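You operate a simulated robot arm through the tools that you are given. There is no shell and no other tool. Be economical: measure what you need, move in short steps, check, and stop when the job is done.

You run a simulated two-armed robot. Do the job below in one go: nothing can be reset, and whatever is moved stays where it is left.

JOB
Slide the red potato along the surface of the island until it stands next to the purple mug.

Only the result counts: the job must be done as asked and must still hold three seconds after the hand-in. Knocking over, shifting, dropping, spilling or breaking anything else fails it.

ROBOT AND FRAMES
Two 6-joint arms with two-finger parallel grippers on one trunk, on a base that drives. Base frame: it is fixed to the floor where the robot stands at the start and does not move with it; the origin is under the middle of the robot, x ahead of it, y to its left, z up. Lengths are in mm, angles in degrees, forces in N, time in s.
The left shoulder is at the start at [60, 187, 1297], the right one opposite. With the tool pointing down near the work surface each hand reaches from about 280 to 620 mm from the robot's upright axis, wherever it stands, measured 20 degrees to its own side. Payload 1.57 kg a hand.
The tool frame of a hand sits at the grasp point between the pads (the TCP): z along the fingers, y along the line on which they close. The tips reach 30 mm beyond it. The gripper opens to 110 mm. The fingers are 24 mm wide and 12 mm thick; the gripper's body (48 by 112 mm) begins 78 mm behind the TCP.
Orientation is that of the tool frame in the base frame, as a unit quaternion [w, x, y, z]. With the fingers straight down and closing along the base's y, the tool's x points along the base's -x, its y along +y and its z along -z.

CONTROLS
- The arms move only by the tool step_arm. It takes "left_rows", "right_rows" or both (then of equal length, played together; a hand with none holds still); each is one flat list of numbers, 7 for each row, row after row: the shift along the base's x, y, z in units of 25 mm (1.0 is 25 mm), then the turn, a rotation vector about the base's x, y, z in units of 6 degrees (1.0 is 6 degrees), then the opening in per cent of the stroke, from 0 (shut) to 100 (fully open). In form: [dx, dy, dz, wx, wy, wz, claw, dx, dy, dz, wx, wy, wz, claw, ...]. A call has 1 to 10 rows; each row shifts and turns the commanded pose from where the row before left it. A call with a number of a shift or a turn outside -1 to 1 is refused whole. A row lasts 0.2 s, in which the tool goes at most 50 mm and 8.6 degrees; a call with a longer step from one row to the next is refused whole, and so is a gripper value outside its range. Where a pose cannot be reached the arm comes as near as it can. A force on the tool above 40 N (or 10 N above the force at the start of the call, whichever is more), or a blocked arm, ends the call early, and 0.2 s more pass. Each finger travels about 153 mm/s and halts on what it meets, pressing with about 21 N; the grip force reading is that of the motor and also rises with nothing between the fingers. The clock runs only during rows and for 0.2 s after the last one: add rows that do not move to give the fingers time. The reply holds the time, the measured pose of the TCP, the force on the tool along the base axes, the opening and the grip force, in the units named above and with some noise.
- Cameras (640 x 400 px; columns grow to the right, rows downward): "scene" is now at [16.8, -13.7, 1838.2]; the picture's right is [-0.16, -0.99, 0.00], its down [-0.75, 0.12, -0.66] and it looks along [0.65, -0.10, -0.76] (base axes); focal length 261 px, centre (320, 200). "left" rides on the left gripper at [70, -16, -141] in its tool frame; the picture's right is [0.23, 0.97, 0.00], its down [-0.86, 0.20, -0.48] and it looks along [-0.47, 0.11, 0.88] (tool axes); focal length 222 px, centre (320, 200). "right" rides on the right gripper at [70, 16, -141] in its tool frame; the picture's right is [-0.23, 0.97, 0.00], its down [-0.86, -0.20, -0.48] and it looks along [-0.47, -0.11, 0.88] (tool axes); focal length 222 px, centre (320, 200). There is no depth. A picture from a camera that has moved, and an enlarged one, comes with that camera's place and axes in the base frame and with its lens.
- grab_frame(camera): a new picture of that camera. No time passes.
- move_column(by): slides the trunk up (or, below 0, down) by that many mm; the arms and the scene camera ride with it, the base frame stays. It gives what a move gives, with no picture.
- steer(legs): drives the robot by 1 to 6 legs, each [ahead, left, turn to the left] in mm, mm and degrees, along the robot's own axes; the way and the turn of a leg run together, so that a leg with both is an arc; at most 1500 mm and 180 degrees a leg. The arms and the cameras ride along, it lands a little off, and it stops where it bumps. It gives what a move gives.
- turn_head(pan, tilt): turns the head with the scene camera to pan (to the left, within 86 degrees either way) and tilt (down, from -29 to 69), counted from straight ahead of the robot. It gives what a move gives.
- enlarge(camera, box): a new picture of the part [left, top, right, bottom] of that camera's present view, enlarged. No time passes.
- close_job(): hands the job in; it is judged then, once.

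Go step by step. Nothing tells you exact positions but the pictures and the camera data: compare them with the known pose of the tool, close in by small moves and look again before you grip or let go. The budget is 120 turns and 100 pictures, counting those below and the enlarged ones. Unless the task says otherwise, let go and move clear before handing in, and close with one line.

The tools are called after "Call:" as name(argument=value, ...) on one line, values as JSON. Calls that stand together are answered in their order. step_arm: Moves the arms, as the interface text tells. Its arguments: {"type":"object","properties":{"left_rows":{"type":"array","items":{"type":"number"}},"right_rows":{"type":"array","items":{"type":"number"}}},"required":[]} The other tools are called the same way: move_column (by) slides the trunk up or down; steer (legs) drives the base; turn_head (pan, tilt) turns the head that bears the scene camera; grab_frame (camera) takes a picture; enlarge (camera, box) takes an enlarged picture of a part of a camera's view; close_job () hands the job in.

At the start:

```text
t: 0.0
left_eef_pos: [418.8, 211.7, 1340.7]
left_tool_rot: [0.001, -0.001, 1.0, 0.001]
left_force: [0.1, -0.8, -0.3]
left_opening: 109.9
left_finger_force: 0.0
right_eef_pos: [461.6, -205.7, 1287.4]
right_tool_rot: [-0.001, 0.002, 1.0, 0.0]
right_force: [-0.3, 0.1, 0.2]
right_opening: 109.6
right_finger_force: 0.0
trunk travel left (down, up): [-925.0, 65.0]
robot x, y, heading: [-0.3, -1.5, -0.3]
head pan, tilt: [-8.9, 49.1]
```

scene: 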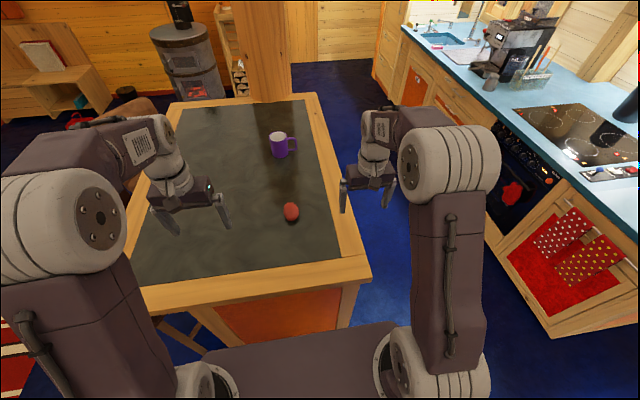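
right: 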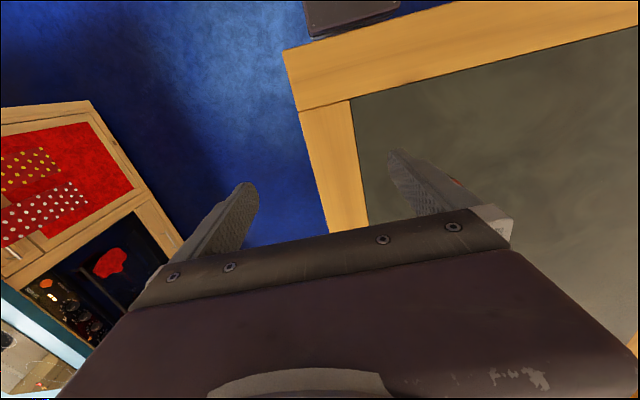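
left: 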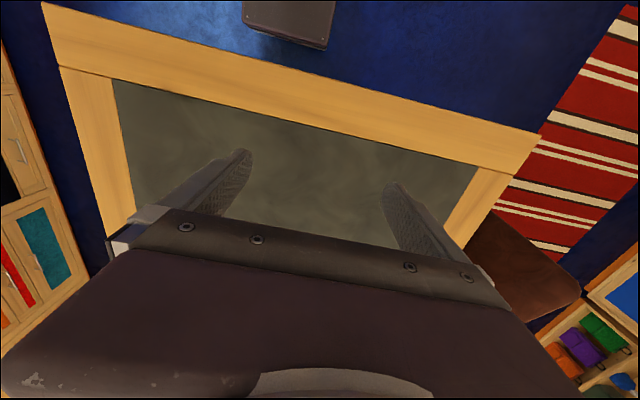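

The red potato is at about (632, 0) and the mug at about (985, 15), too far to reach from this end of the island. The right-hand aisle looks wide enough, so I'll check whether it's free before driving round.

Call:
turn_head(pan=-50, tilt=45)

Call:
grab_frame(camera="scene")

Call:
enlarge(camera="right", box=[160, 0, 640, 300])

```text
t: 1.1
left_eef_pos: [417.4, 210.4, 1339.8]
left_tool_rot: [0.001, -0.001, 1.0, -0.001]
left_force: [-0.2, -0.5, 0.4]
left_opening: 110.0
left_finger_force: 0.1
right_eef_pos: [461.2, -204.9, 1287.2]
right_tool_rot: [0.0, 0.0, 1.0, 0.0]
right_force: [0.0, 0.0, -0.1]
right_opening: 110.0
right_finger_force: 0.1
trunk travel left (down, up): [-925.0, 65.0]
robot x, y, heading: [-0.8, 1.8, 0.0]
head pan, tilt: [-50.0, 45.0]
```

```text
96 pictures are left
camera scene: at [-7.8, -63.7, 1843.9], right [-0.77, -0.64, 0.0], down [-0.46, 0.54, -0.71], along [0.45, -0.54, -0.71], focal length 261 px, centre (320, 200)
```

scene: 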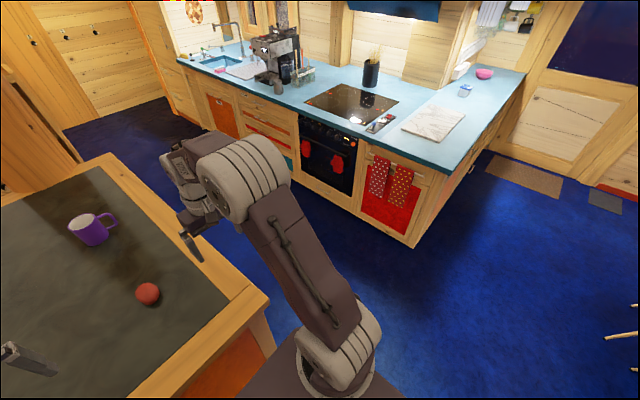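

```text
1.33 times, centred on (400, 150) of right
camera zoom: at [391.7, -190.9, 1429.6], right [0.23, 0.97, 0.0], down [0.86, -0.2, 0.48], along [0.47, -0.11, -0.88], focal length 296 px, centre (213, 267)
```

zoom: 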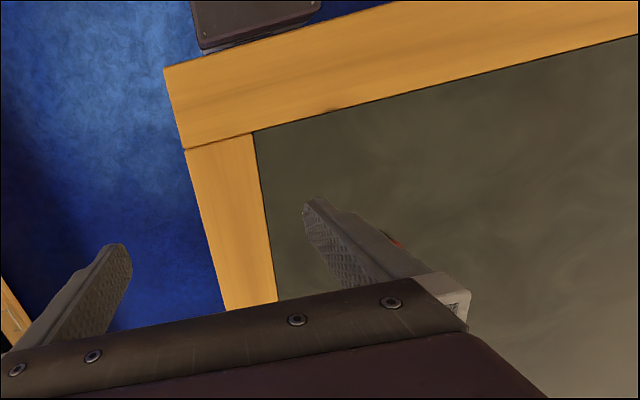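

The aisle is clear, about 1.3 m wide. I'll drive right, then ahead, and turn left to face the island from its side.

Call:
steer(legs=[[-40, 0, 0], [0, -750, 0], [900, 0, 0], [0, 0, 90]])

Call:
turn_head(pan=0, tilt=50)

Call:
grab_frame(camera="scene")

```text
t: 13.7
left_eef_pos: [643.7, -319.5, 1340.7]
left_tool_rot: [0.0, -0.706, 0.708, 0.001]
left_force: [0.5, 0.5, 0.8]
left_opening: 110.2
left_finger_force: 0.0
right_eef_pos: [1060.7, -278.4, 1287.4]
right_tool_rot: [-0.001, -0.706, 0.708, 0.001]
right_force: [0.3, 0.8, -0.4]
right_opening: 110.1
right_finger_force: 0.0
trunk travel left (down, up): [-925.0, 65.0]
robot x, y, heading: [851.5, -739.4, 89.6]
head pan, tilt: [-50.0, 45.0]
```

```text
t: 14.9
left_eef_pos: [643.5, -318.6, 1340.0]
left_tool_rot: [0.001, -0.707, 0.708, 0.001]
left_force: [-0.4, -0.3, 0.0]
left_opening: 110.1
left_finger_force: 0.1
right_eef_pos: [1060.8, -277.3, 1287.0]
right_tool_rot: [0.0, -0.706, 0.709, 0.0]
right_force: [-0.4, -0.3, -0.1]
right_opening: 109.8
right_finger_force: 0.0
trunk travel left (down, up): [-925.0, 65.0]
robot x, y, heading: [853.5, -738.7, 89.3]
head pan, tilt: [0.0, 50.0]
```

```text
94 pictures are left
camera scene: at [852.2, -723.2, 1837.0], right [1.0, -0.01, 0.0], down [0.0, -0.77, -0.64], along [0.0, 0.64, -0.77], focal length 261 px, centre (320, 200)
```

scene: 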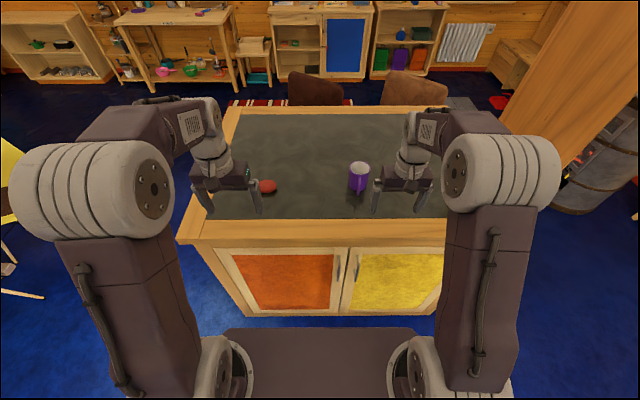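

Potato is at about (640, -10) and the mug at about (1012, 15). I'm driving closer to the island.

Call:
steer(legs=[[200, 0, 0]])

Call:
grab_frame(camera="scene")

Call:
grab_frame(camera="left")

Call:
grab_frame(camera="right")

```text
t: 16.5
left_eef_pos: [644.4, -124.2, 1341.3]
left_tool_rot: [0.002, -0.705, 0.709, 0.002]
left_force: [-0.2, -0.7, 0.0]
left_opening: 110.0
left_finger_force: 0.1
right_eef_pos: [1062.5, -83.3, 1289.8]
right_tool_rot: [0.001, -0.705, 0.71, 0.002]
right_force: [0.4, -0.7, -0.4]
right_opening: 110.1
right_finger_force: 0.0
trunk travel left (down, up): [-925.0, 65.0]
robot x, y, heading: [853.8, -539.6, 89.7]
head pan, tilt: [0.0, 50.0]
```

```text
93 pictures are left
camera scene: at [853.2, -529.7, 1837.0], right [1.0, -0.01, 0.0], down [0.0, -0.76, -0.65], along [0.0, 0.65, -0.76], focal length 261 px, centre (320, 200)
```

scene: 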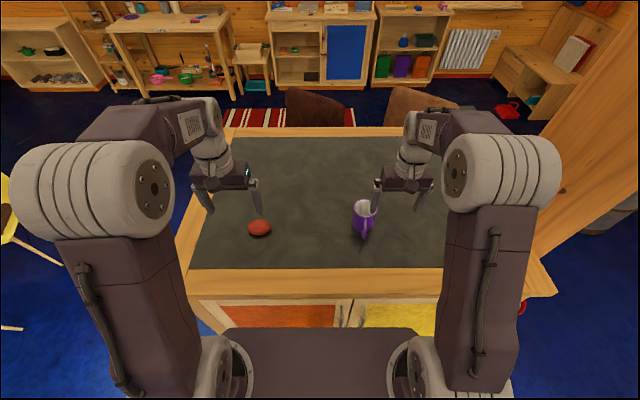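

```text
92 pictures are left
camera left: at [660.2, -193.0, 1482.8], right [-0.97, -0.22, 0.0], down [-0.2, 0.85, 0.48], along [-0.11, 0.47, -0.88], focal length 222 px, centre (320, 200)
```

left: 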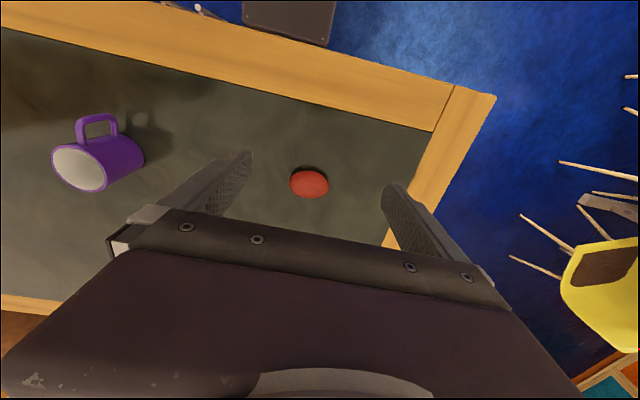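

```text
91 pictures are left
camera right: at [1045.4, -153.8, 1431.2], right [-0.97, 0.23, 0.0], down [0.2, 0.85, 0.48], along [0.11, 0.47, -0.88], focal length 222 px, centre (320, 200)
```

right: 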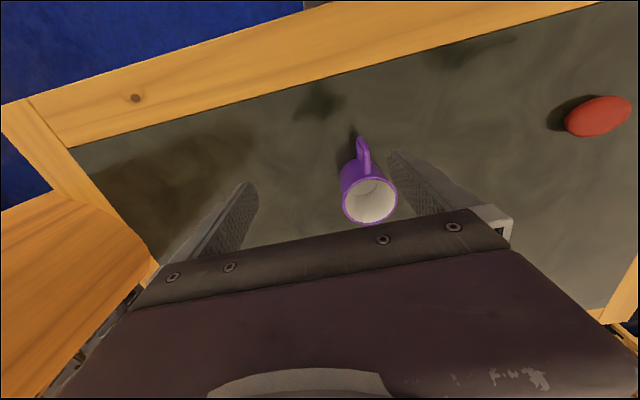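

Potato centre is at about (638, -4), about 78 mm long in x and 55 mm wide. The mug centre is at about (1012, 12), radius about 40 mm, with its handle toward -y. I'll move the left hand over the potato and turn it so the fingers close along y.

Call:
step_arm(left_rows=[-0.025, 0.48, 0, 0, 0, -1, 100, -0.025, 0.48, 0, 0, 0, -1, 100, -0.025, 0.48, 0, 0, 0, -1, 100, -0.025, 0.48, 0, 0, 0, -1, 100, -0.025, 0.48, 0, 0, 0, -1, 100, -0.025, 0.48, 0, 0, 0, -1, 100, -0.025, 0.48, 0, 0, 0, -1, 100, -0.025, 0.48, 0, 0, 0, -1, 100, -0.025, 0.48, 0, 0, 0, -1, 100, -0.025, 0.48, 0, 0, 0, -1, 100])

Call:
step_arm(left_rows=[0, 0, -0.8, 0, 0, -1, 100, 0, 0, -0.8, 0, 0, -1, 100, 0, 0, -0.8, 0, 0, -1, 100, 0, 0, -0.8, 0, 0, -1, 100, 0, 0, -0.8, 0, 0, -1, 100, 0, 0, 0, 0, 0, 0, 100])

Call:
grab_frame(camera="left")

Call:
grab_frame(camera="scene")

```text
t: 18.7
left_eef_pos: [638.7, 2.8, 1339.7]
left_tool_rot: [0.0, -0.255, 0.967, 0.0]
left_force: [0.5, 0.2, 0.1]
left_opening: 110.1
left_finger_force: 0.0
right_eef_pos: [1063.3, -77.3, 1287.6]
right_tool_rot: [-0.001, -0.705, 0.71, -0.001]
right_force: [0.4, 0.2, 0.6]
right_opening: 110.1
right_finger_force: 0.1
trunk travel left (down, up): [-925.0, 65.0]
robot x, y, heading: [853.5, -537.8, 89.8]
head pan, tilt: [0.0, 50.0]
```

```text
t: 20.1
left_eef_pos: [638.2, 1.6, 1239.9]
left_tool_rot: [0.001, 0.003, 1.0, 0.0]
left_force: [-0.3, 0.4, -0.8]
left_opening: 110.0
left_finger_force: 0.1
right_eef_pos: [1063.5, -77.6, 1287.2]
right_tool_rot: [0.0, -0.704, 0.71, 0.0]
right_force: [0.5, 0.1, -0.2]
right_opening: 110.1
right_finger_force: 0.1
trunk travel left (down, up): [-925.0, 65.0]
robot x, y, heading: [850.1, -536.9, 89.6]
head pan, tilt: [0.0, 50.0]
```

```text
90 pictures are left
camera left: at [568.1, -13.3, 1380.0], right [-0.22, 0.98, 0.0], down [0.86, 0.19, 0.48], along [0.47, 0.11, -0.88], focal length 222 px, centre (320, 200)
```

left: 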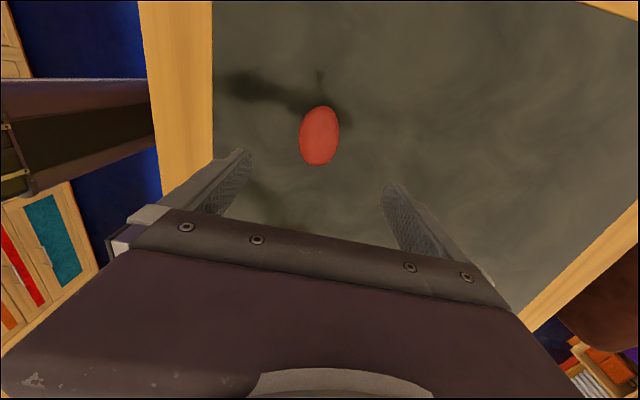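

```text
89 pictures are left
camera scene: at [853.2, -522.7, 1837.0], right [1.0, -0.01, 0.0], down [0.0, -0.77, -0.64], along [0.0, 0.64, -0.77], focal length 261 px, centre (320, 200)
```

scene: 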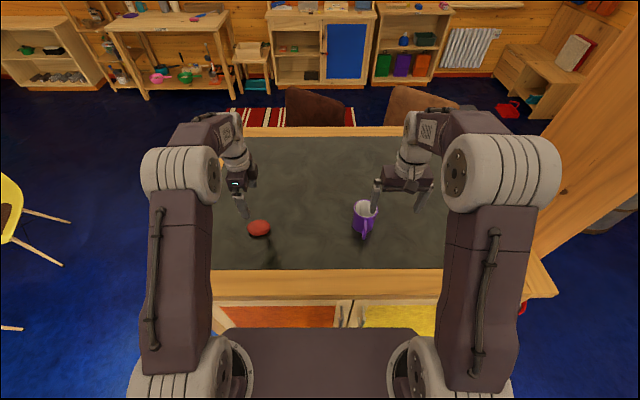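

The hand is centred over the potato, with its long axis along x. I'll descend with open fingers and then check.

Call:
step_arm(left_rows=[0, 0, -0.9, 0, 0, 0, 100, 0, 0, -0.9, 0, 0, 0, 100, 0, 0, -0.9, 0, 0, 0, 100, 0, 0, -0.9, 0, 0, 0, 100, 0, 0, -0.9, 0, 0, 0, 100, 0, 0, -0.9, 0, 0, 0, 100, 0, 0, 0, 0, 0, 0, 100])

Call:
grab_frame(camera="left")

Call:
enlarge(camera="scene", box=[180, 160, 340, 260])

```text
t: 21.7
left_eef_pos: [640.4, 0.8, 1105.0]
left_tool_rot: [0.001, 0.002, 1.0, -0.001]
left_force: [-0.3, 0.1, 0.5]
left_opening: 110.1
left_finger_force: 0.0
right_eef_pos: [1063.2, -78.2, 1288.7]
right_tool_rot: [-0.001, -0.704, 0.71, 0.001]
right_force: [0.2, -0.5, 0.7]
right_opening: 109.9
right_finger_force: 0.0
trunk travel left (down, up): [-925.0, 65.0]
robot x, y, heading: [853.1, -534.1, 89.7]
head pan, tilt: [0.0, 50.0]
```

```text
88 pictures are left
camera left: at [569.6, -14.0, 1246.4], right [-0.22, 0.97, 0.0], down [0.86, 0.2, 0.48], along [0.47, 0.11, -0.88], focal length 222 px, centre (320, 200)
```

left: 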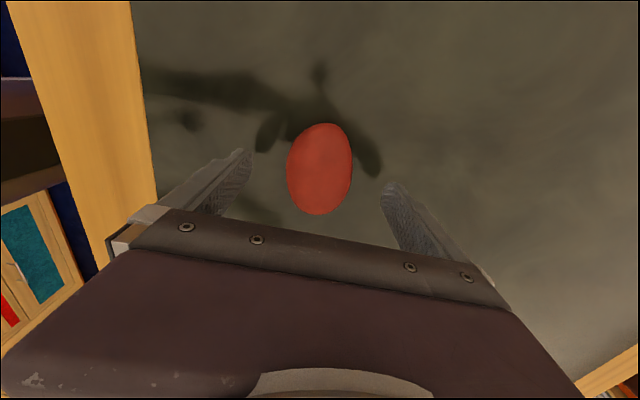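

```text
4.00 times, centred on (260, 210) of scene
camera zoom: at [853.3, -523.0, 1837.0], right [1.0, -0.01, 0.0], down [0.0, -0.77, -0.64], along [0.0, 0.64, -0.77], focal length 1045 px, centre (560, 160)
```

zoom: 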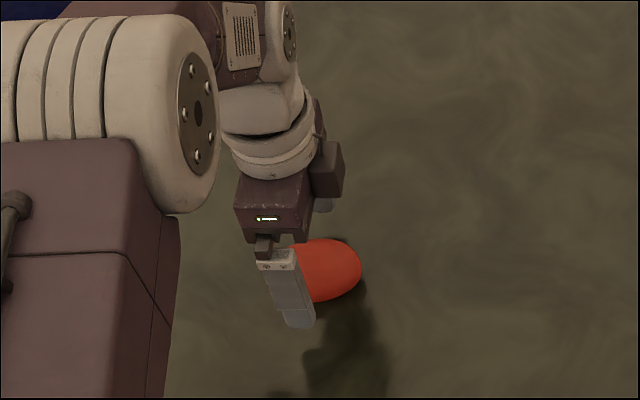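

Centred on the potato. I'll lower the last bit and close gently.

Call:
step_arm(left_rows=[-0.05, 0, -0.4, 0, 0, 0, 100, 0, 0, -0.35, 0, 0, 0, 100, 0, 0, 0, 0, 0, 0, 70, 0, 0, 0, 0, 0, 55, 0, 0, 0, 0, 0, 48, 0, 0, 0, 0, 0, 44, 0, 0, 0, 0, 0, 44])

Call:
grab_frame(camera="left")

Call:
enlarge(camera="scene", box=[180, 160, 340, 260])

```text
refused: rows must hold 7 numbers for each row
```

```text
86 pictures are left
camera left: at [569.6, -14.0, 1246.4], right [-0.22, 0.97, 0.0], down [0.86, 0.2, 0.48], along [0.47, 0.11, -0.88], focal length 222 px, centre (320, 200)
```

left: 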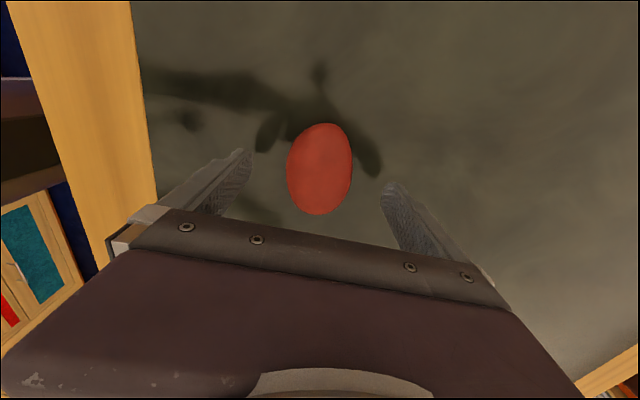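

```text
4.00 times, centred on (260, 210) of scene
camera zoom: at [853.3, -523.0, 1837.0], right [1.0, -0.01, 0.0], down [0.0, -0.77, -0.64], along [0.0, 0.64, -0.77], focal length 1045 px, centre (560, 160)
```

zoom: 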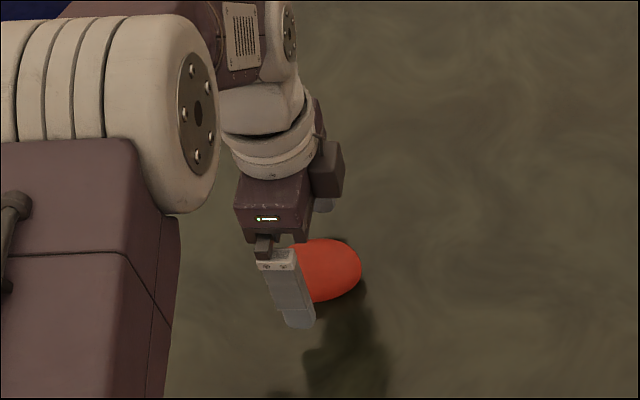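

That call was refused because of a miscounted row, and nothing moved. I'm sending it again.

Call:
step_arm(left_rows=[-0.05, 0, -0.4, 0, 0, 0, 100, 0, 0, -0.35, 0, 0, 0, 100, 0, 0, 0, 0, 0, 0, 70, 0, 0, 0, 0, 0, 0, 55, 0, 0, 0, 0, 0, 0, 48, 0, 0, 0, 0, 0, 0, 44, 0, 0, 0, 0, 0, 0, 44])

Call:
grab_frame(camera="left")

Call:
enlarge(camera="scene", box=[180, 160, 340, 260])

```text
t: 23.3
left_eef_pos: [639.1, 1.3, 1086.1]
left_tool_rot: [0.001, 0.001, 1.0, 0.0]
left_force: [0.0, -0.8, -1.1]
left_opening: 56.5
left_finger_force: 21.4
right_eef_pos: [1062.8, -77.3, 1288.1]
right_tool_rot: [0.0, -0.704, 0.71, 0.0]
right_force: [0.8, -0.4, 1.0]
right_opening: 110.1
right_finger_force: 0.0
trunk travel left (down, up): [-925.0, 65.0]
robot x, y, heading: [849.9, -537.7, 89.7]
head pan, tilt: [0.0, 50.0]
```

```text
84 pictures are left
camera left: at [567.6, -13.4, 1227.5], right [-0.22, 0.97, 0.0], down [0.85, 0.2, 0.48], along [0.47, 0.11, -0.88], focal length 222 px, centre (320, 200)
```

left: 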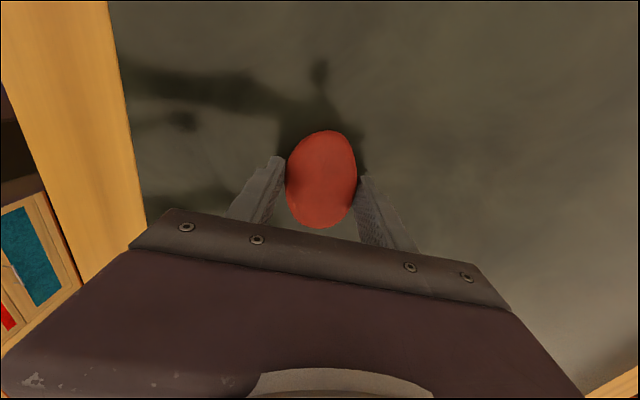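

```text
4.00 times, centred on (260, 210) of scene
camera zoom: at [853.2, -522.8, 1837.0], right [1.0, -0.01, 0.0], down [0.0, -0.77, -0.64], along [0.0, 0.64, -0.77], focal length 1045 px, centre (560, 160)
```

zoom: 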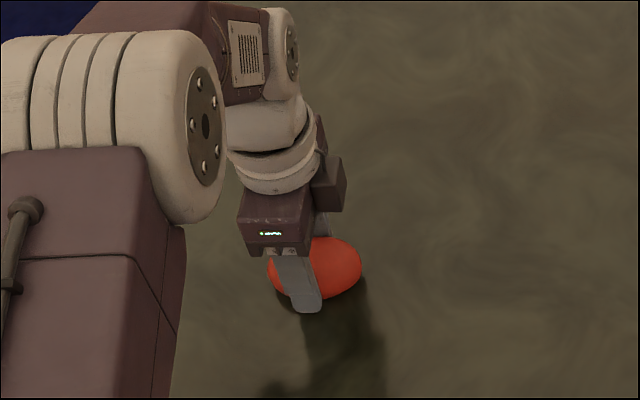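

The potato is held at 56.5 mm, still resting on the surface. I'll slide it +x about 200 mm in line with the mug, and draw the right hand back out of the way at the same time.

Call:
step_arm(left_rows=[0.4, 0, 0, 0, 0, 0, 44, 0.8, 0.04, 0, 0, 0, 0, 44, 0.8, 0.04, 0, 0, 0, 0, 44, 0.8, 0.04, 0, 0, 0, 0, 44, 0.8, 0.04, 0, 0, 0, 0, 44, 0.8, 0.04, 0, 0, 0, 0, 44, 0.8, 0.04, 0, 0, 0, 0, 44, 0.8, 0.04, 0, 0, 0, 0, 44, 0.8, 0.04, 0, 0, 0, 0, 44, 0.4, 0, 0, 0, 0, 0, 44], right_rows=[0, 0, 0.5, 0, 0, 0, 100, 0, -0.4, 0.5, 0, 0, 0, 100, 0, -0.4, 0, 0, 0, 0, 100, 0, -0.4, 0, 0, 0, 0, 100, 0, -0.4, 0, 0, 0, 0, 100, 0, -0.4, 0, 0, 0, 0, 100, 0, -0.4, 0, 0, 0, 0, 100, 0, -0.4, 0, 0, 0, 0, 100, 0, -0.4, 0, 0, 0, 0, 100, 0, 0, 0, 0, 0, 0, 100])

Call:
grab_frame(camera="left")

Call:
grab_frame(camera="scene")

Call:
grab_frame(camera="right")

```text
t: 25.5
left_eef_pos: [818.1, 7.3, 1086.1]
left_tool_rot: [0.001, 0.002, 1.0, 0.0]
left_force: [-1.3, 0.4, 6.3]
left_opening: 56.5
left_finger_force: 21.3
right_eef_pos: [1061.9, -159.2, 1314.2]
right_tool_rot: [0.001, -0.704, 0.71, 0.0]
right_force: [0.3, 0.2, 0.4]
right_opening: 110.1
right_finger_force: 0.1
trunk travel left (down, up): [-925.0, 65.0]
robot x, y, heading: [853.6, -537.8, 89.5]
head pan, tilt: [0.0, 50.0]
```

```text
82 pictures are left
camera left: at [747.0, -6.9, 1227.4], right [-0.22, 0.97, 0.0], down [0.85, 0.2, 0.48], along [0.47, 0.11, -0.88], focal length 222 px, centre (320, 200)
```

left: 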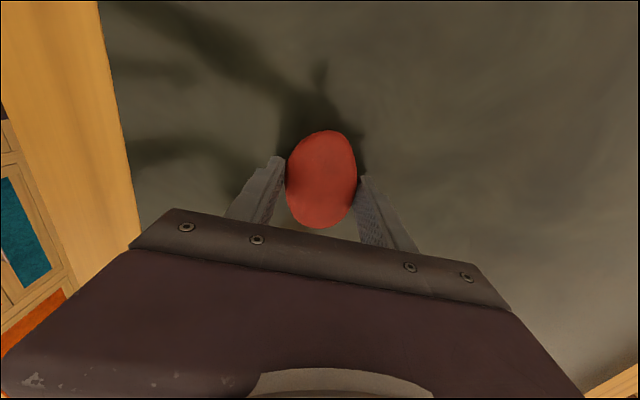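

```text
81 pictures are left
camera scene: at [852.8, -523.9, 1837.0], right [1.0, -0.01, 0.0], down [0.0, -0.77, -0.64], along [0.0, 0.64, -0.77], focal length 261 px, centre (320, 200)
```

scene: 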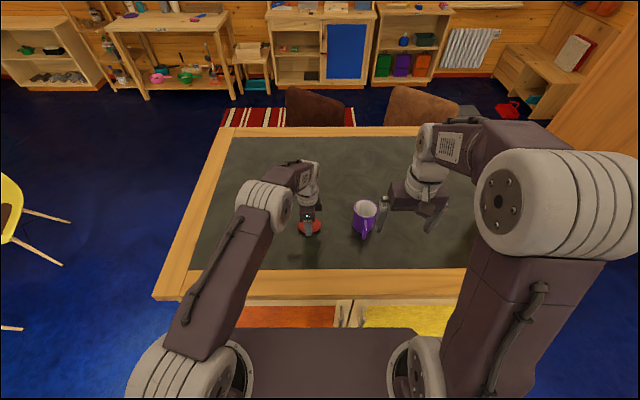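

```text
80 pictures are left
camera right: at [1044.9, -229.1, 1455.6], right [-0.97, 0.23, 0.0], down [0.2, 0.85, 0.48], along [0.11, 0.47, -0.88], focal length 222 px, centre (320, 200)
```

right: 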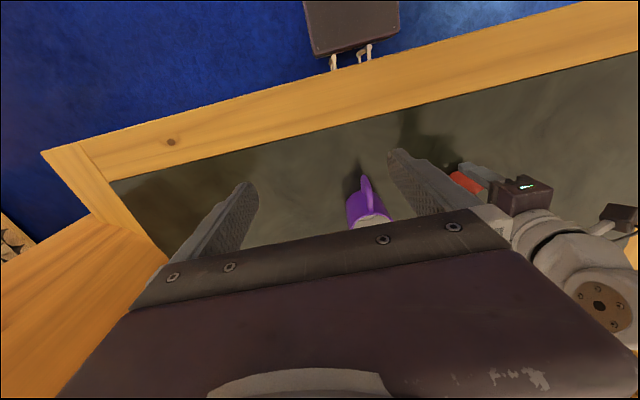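

The potato is sliding well: its front is at x≈857 and the mug's near side at x≈970. Next I'll move another 75 mm and look closely.

Call:
step_arm(left_rows=[0.4, 0, 0, 0, 0, 0, 44, 0.7, 0, 0, 0, 0, 0, 44, 0.7, 0, 0, 0, 0, 0, 44, 0.7, 0, 0, 0, 0, 0, 44, 0.5, 0, 0, 0, 0, 0, 44, 0, 0, 0, 0, 0, 0, 44])

Call:
enlarge(camera="scene", box=[280, 180, 408, 260])

Call:
grab_frame(camera="right")

```text
t: 26.9
left_eef_pos: [892.4, 6.6, 1086.6]
left_tool_rot: [0.001, 0.002, 1.0, 0.0]
left_force: [0.0, 0.6, 0.4]
left_opening: 56.6
left_finger_force: 20.8
right_eef_pos: [1062.5, -158.0, 1312.8]
right_tool_rot: [0.0, -0.705, 0.71, 0.001]
right_force: [-1.1, 0.9, -0.1]
right_opening: 110.1
right_finger_force: 0.0
trunk travel left (down, up): [-925.0, 65.0]
robot x, y, heading: [855.2, -537.6, 89.7]
head pan, tilt: [0.0, 50.0]
```

```text
5.00 times, centred on (344, 220) of scene
camera zoom: at [852.9, -522.9, 1837.0], right [1.0, -0.01, 0.0], down [0.0, -0.77, -0.64], along [0.0, 0.64, -0.77], focal length 1306 px, centre (200, 100)
```

zoom: 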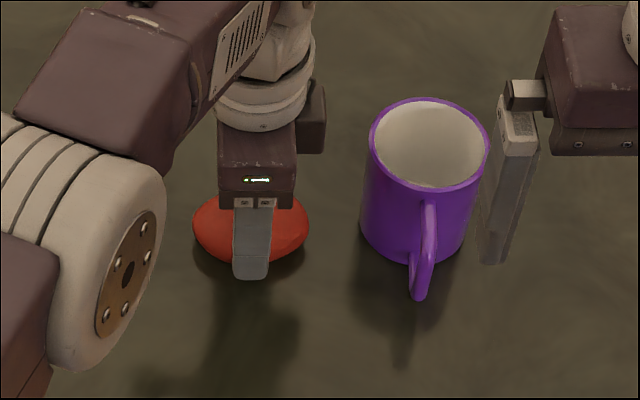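

```text
78 pictures are left
camera right: at [1044.9, -228.1, 1455.5], right [-0.97, 0.23, 0.0], down [0.2, 0.85, 0.48], along [0.11, 0.47, -0.88], focal length 222 px, centre (320, 200)
```

right: 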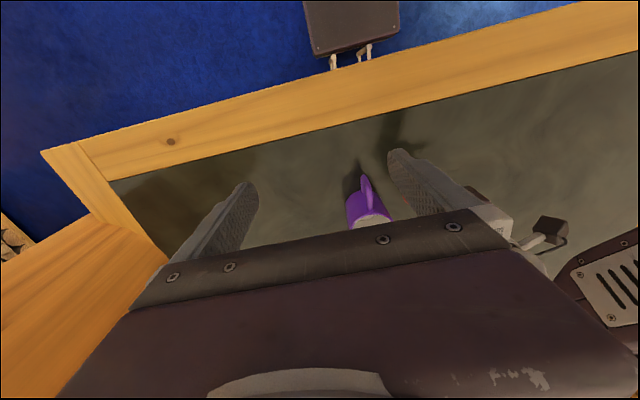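

The gap is about 36 mm. I'll slide 22 mm more, slowly.

Call:
step_arm(left_rows=[0.3, 0, 0, 0, 0, 0, 44, 0.3, 0, 0, 0, 0, 0, 44, 0.28, 0, 0, 0, 0, 0, 44, 0, 0, 0, 0, 0, 0, 44])

Call:
enlarge(camera="scene", box=[290, 190, 386, 250])

```text
t: 27.9
left_eef_pos: [910.6, 1.4, 1086.7]
left_tool_rot: [0.0, 0.002, 1.0, 0.0]
left_force: [0.4, -0.2, 0.8]
left_opening: 56.8
left_finger_force: 20.9
left hand out of reach, approached as far as the arm can: row 2, 3
right_eef_pos: [1062.4, -157.4, 1313.6]
right_tool_rot: [-0.001, -0.705, 0.71, -0.001]
right_force: [-0.2, 0.5, 0.4]
right_opening: 110.1
right_finger_force: 0.1
trunk travel left (down, up): [-925.0, 65.0]
robot x, y, heading: [852.3, -540.0, 89.6]
head pan, tilt: [0.0, 50.0]
```

```text
6.67 times, centred on (338, 220) of scene
camera zoom: at [853.4, -522.4, 1837.0], right [1.0, -0.01, 0.0], down [0.0, -0.77, -0.64], along [0.0, 0.64, -0.77], focal length 1741 px, centre (200, 67)
```

zoom: 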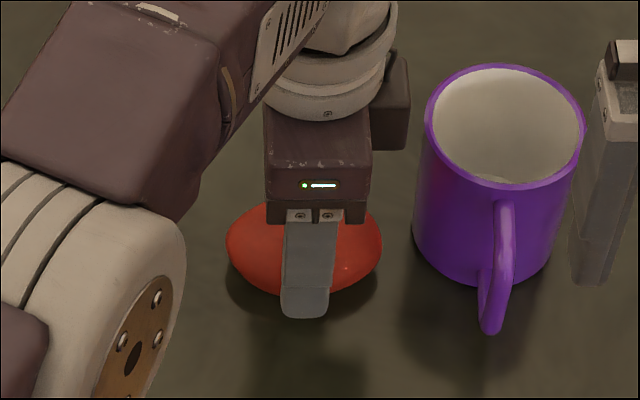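

The arm is at its reach limit with a gap of about 18 mm. I'll close it a little by shifting the base 9 mm to its right while still holding the potato.

Call:
steer(legs=[[0, -9, 0]])

Call:
enlarge(camera="scene", box=[290, 190, 386, 250])

```text
t: 28.6
left_eef_pos: [917.3, 0.7, 1087.6]
left_tool_rot: [0.002, 0.001, 1.0, 0.0]
left_force: [0.0, 0.0, -0.9]
left_opening: 56.7
left_finger_force: 21.0
right_eef_pos: [1068.8, -158.2, 1314.4]
right_tool_rot: [0.001, -0.705, 0.709, 0.0]
right_force: [-0.7, -0.9, 0.5]
right_opening: 110.0
right_finger_force: 0.0
trunk travel left (down, up): [-925.0, 65.0]
robot x, y, heading: [862.9, -539.2, 89.7]
head pan, tilt: [0.0, 50.0]
```

```text
6.67 times, centred on (338, 220) of scene
camera zoom: at [858.7, -522.6, 1837.0], right [1.0, -0.01, 0.0], down [0.0, -0.77, -0.64], along [0.01, 0.64, -0.77], focal length 1741 px, centre (200, 67)
```

zoom: 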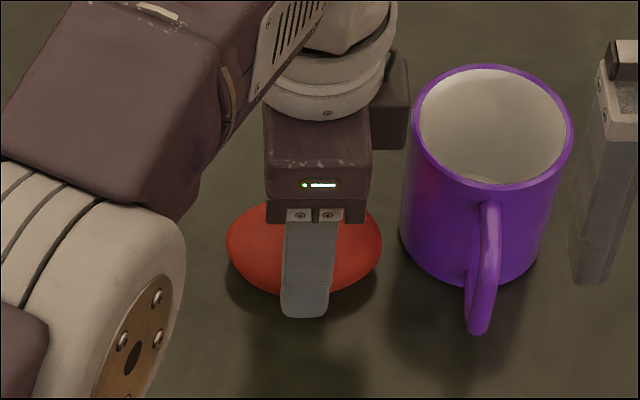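

The gap is now about 10 mm and the mug hasn't moved. I'll release gently and check.

Call:
step_arm(left_rows=[0, 0, 0, 0, 0, 0, 54, 0, 0, 0, 0, 0, 0, 60, 0, 0, 0, 0, 0, 0, 70, 0, 0, 0, 0, 0, 0, 85, 0, 0, 0, 0, 0, 0, 85])

Call:
enlarge(camera="scene", box=[290, 190, 386, 250])

Call:
grab_frame(camera="left")

```text
t: 29.8
left_eef_pos: [920.3, 2.3, 1086.8]
left_tool_rot: [0.001, 0.002, 1.0, -0.001]
left_force: [0.2, 0.4, -0.5]
left_opening: 93.5
left_finger_force: 0.1
right_eef_pos: [1071.8, -157.5, 1314.2]
right_tool_rot: [0.0, -0.705, 0.709, 0.001]
right_force: [0.2, 0.4, -0.4]
right_opening: 109.7
right_finger_force: 0.1
trunk travel left (down, up): [-925.0, 65.0]
robot x, y, heading: [865.4, -536.5, 89.5]
head pan, tilt: [0.0, 50.0]
```

```text
6.67 times, centred on (338, 220) of scene
camera zoom: at [862.3, -522.8, 1837.0], right [1.0, -0.01, 0.0], down [0.0, -0.77, -0.64], along [0.0, 0.64, -0.77], focal length 1741 px, centre (200, 67)
```

zoom: 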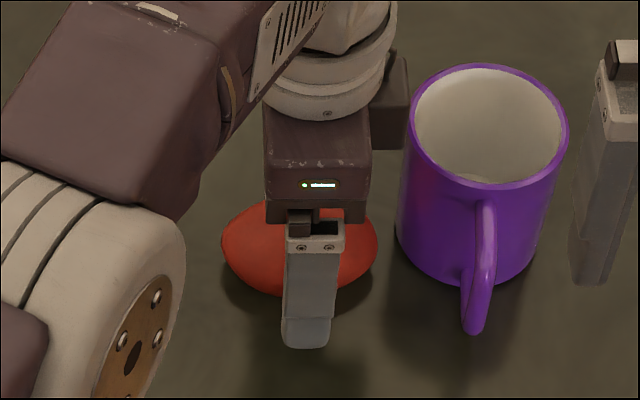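

```text
74 pictures are left
camera left: at [849.3, -13.5, 1228.2], right [-0.22, 0.97, 0.0], down [0.85, 0.2, 0.48], along [0.47, 0.11, -0.88], focal length 222 px, centre (320, 200)
```

left: 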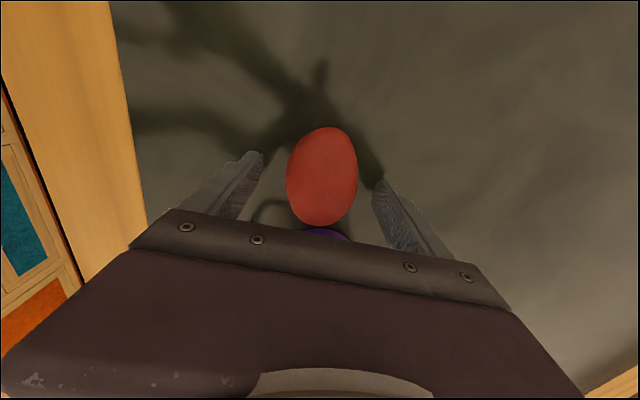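

Released, with the potato at rest about 10 mm from the mug. I'll lift straight up and then move the hand away.

Call:
step_arm(left_rows=[-0.1, 0, 0.4, 0, 0, 0, 85, -0.1, 0, 0.8, 0, 0, 0, 85, 0, 0, 0.8, 0, 0, 0, 85, 0, 0, 0.8, 0, 0, 0, 85, 0, 0, 0.8, 0, 0, 0, 85, 0, 0, 0.8, 0, 0, 0, 85, -0.5, 0, 0.8, 0, 0, 0, 85, -0.9, 0, 0.5, 0, 0, 0, 85, -0.9, 0, 0, 0, 0, 0, 85, -0.9, 0, 0, 0, 0, 0, 85])

Call:
step_arm(left_rows=[-0.9, 0, 0, 0, 0, 0, 85, -0.9, 0, 0, 0, 0, 0, 85, -0.9, 0, 0, 0, 0, 0, 85, -0.5, 0, 0, 0, 0, 0, 85, 0, 0, 0, 0, 0, 0, 85, 0, 0, 0, 0, 0, 0, 85])

Call:
enlarge(camera="scene", box=[240, 160, 400, 260])

Call:
grab_frame(camera="left")

```text
t: 32.0
left_eef_pos: [834.1, 0.3, 1229.5]
left_tool_rot: [0.001, 0.002, 1.0, 0.0]
left_force: [-0.1, -0.2, 0.2]
left_opening: 93.6
left_finger_force: 0.1
right_eef_pos: [1071.0, -158.8, 1313.3]
right_tool_rot: [0.0, -0.704, 0.71, -0.001]
right_force: [0.1, 0.2, -0.2]
right_opening: 109.8
right_finger_force: 0.1
trunk travel left (down, up): [-925.0, 65.0]
robot x, y, heading: [863.8, -539.6, 89.6]
head pan, tilt: [0.0, 50.0]
```

```text
t: 33.4
left_eef_pos: [755.5, -0.1, 1229.2]
left_tool_rot: [0.001, 0.002, 1.0, 0.0]
left_force: [0.0, 0.2, 0.5]
left_opening: 93.6
left_finger_force: 0.1
right_eef_pos: [1071.1, -157.3, 1312.8]
right_tool_rot: [0.0, -0.705, 0.709, 0.0]
right_force: [0.8, -0.4, 0.5]
right_opening: 110.2
right_finger_force: 0.1
trunk travel left (down, up): [-925.0, 65.0]
robot x, y, heading: [864.4, -538.2, 89.7]
head pan, tilt: [0.0, 50.0]
```

```text
4.00 times, centred on (320, 210) of scene
camera zoom: at [862.5, -522.7, 1837.0], right [1.0, -0.01, 0.0], down [0.0, -0.77, -0.64], along [0.0, 0.64, -0.77], focal length 1045 px, centre (320, 160)
```

zoom: 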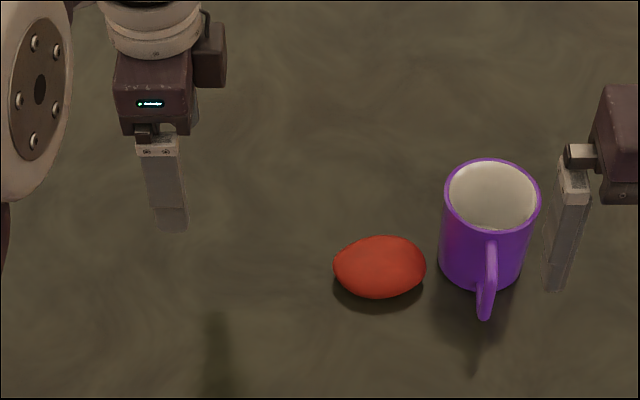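

```text
72 pictures are left
camera left: at [684.8, -13.6, 1370.0], right [-0.22, 0.97, 0.0], down [0.85, 0.2, 0.48], along [0.47, 0.11, -0.88], focal length 222 px, centre (320, 200)
```

left: 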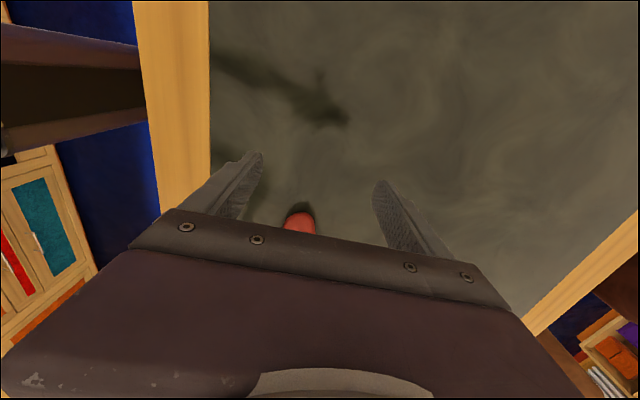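

The potato rests about 12 mm from the mug, the mug is where it was, and both hands are clear, so I'm handing in.

Call:
close_job()

```text
The job is handed in.
```

The red potato was slid along the island without being lifted and now rests about 12 mm from the purple mug, which did not move.
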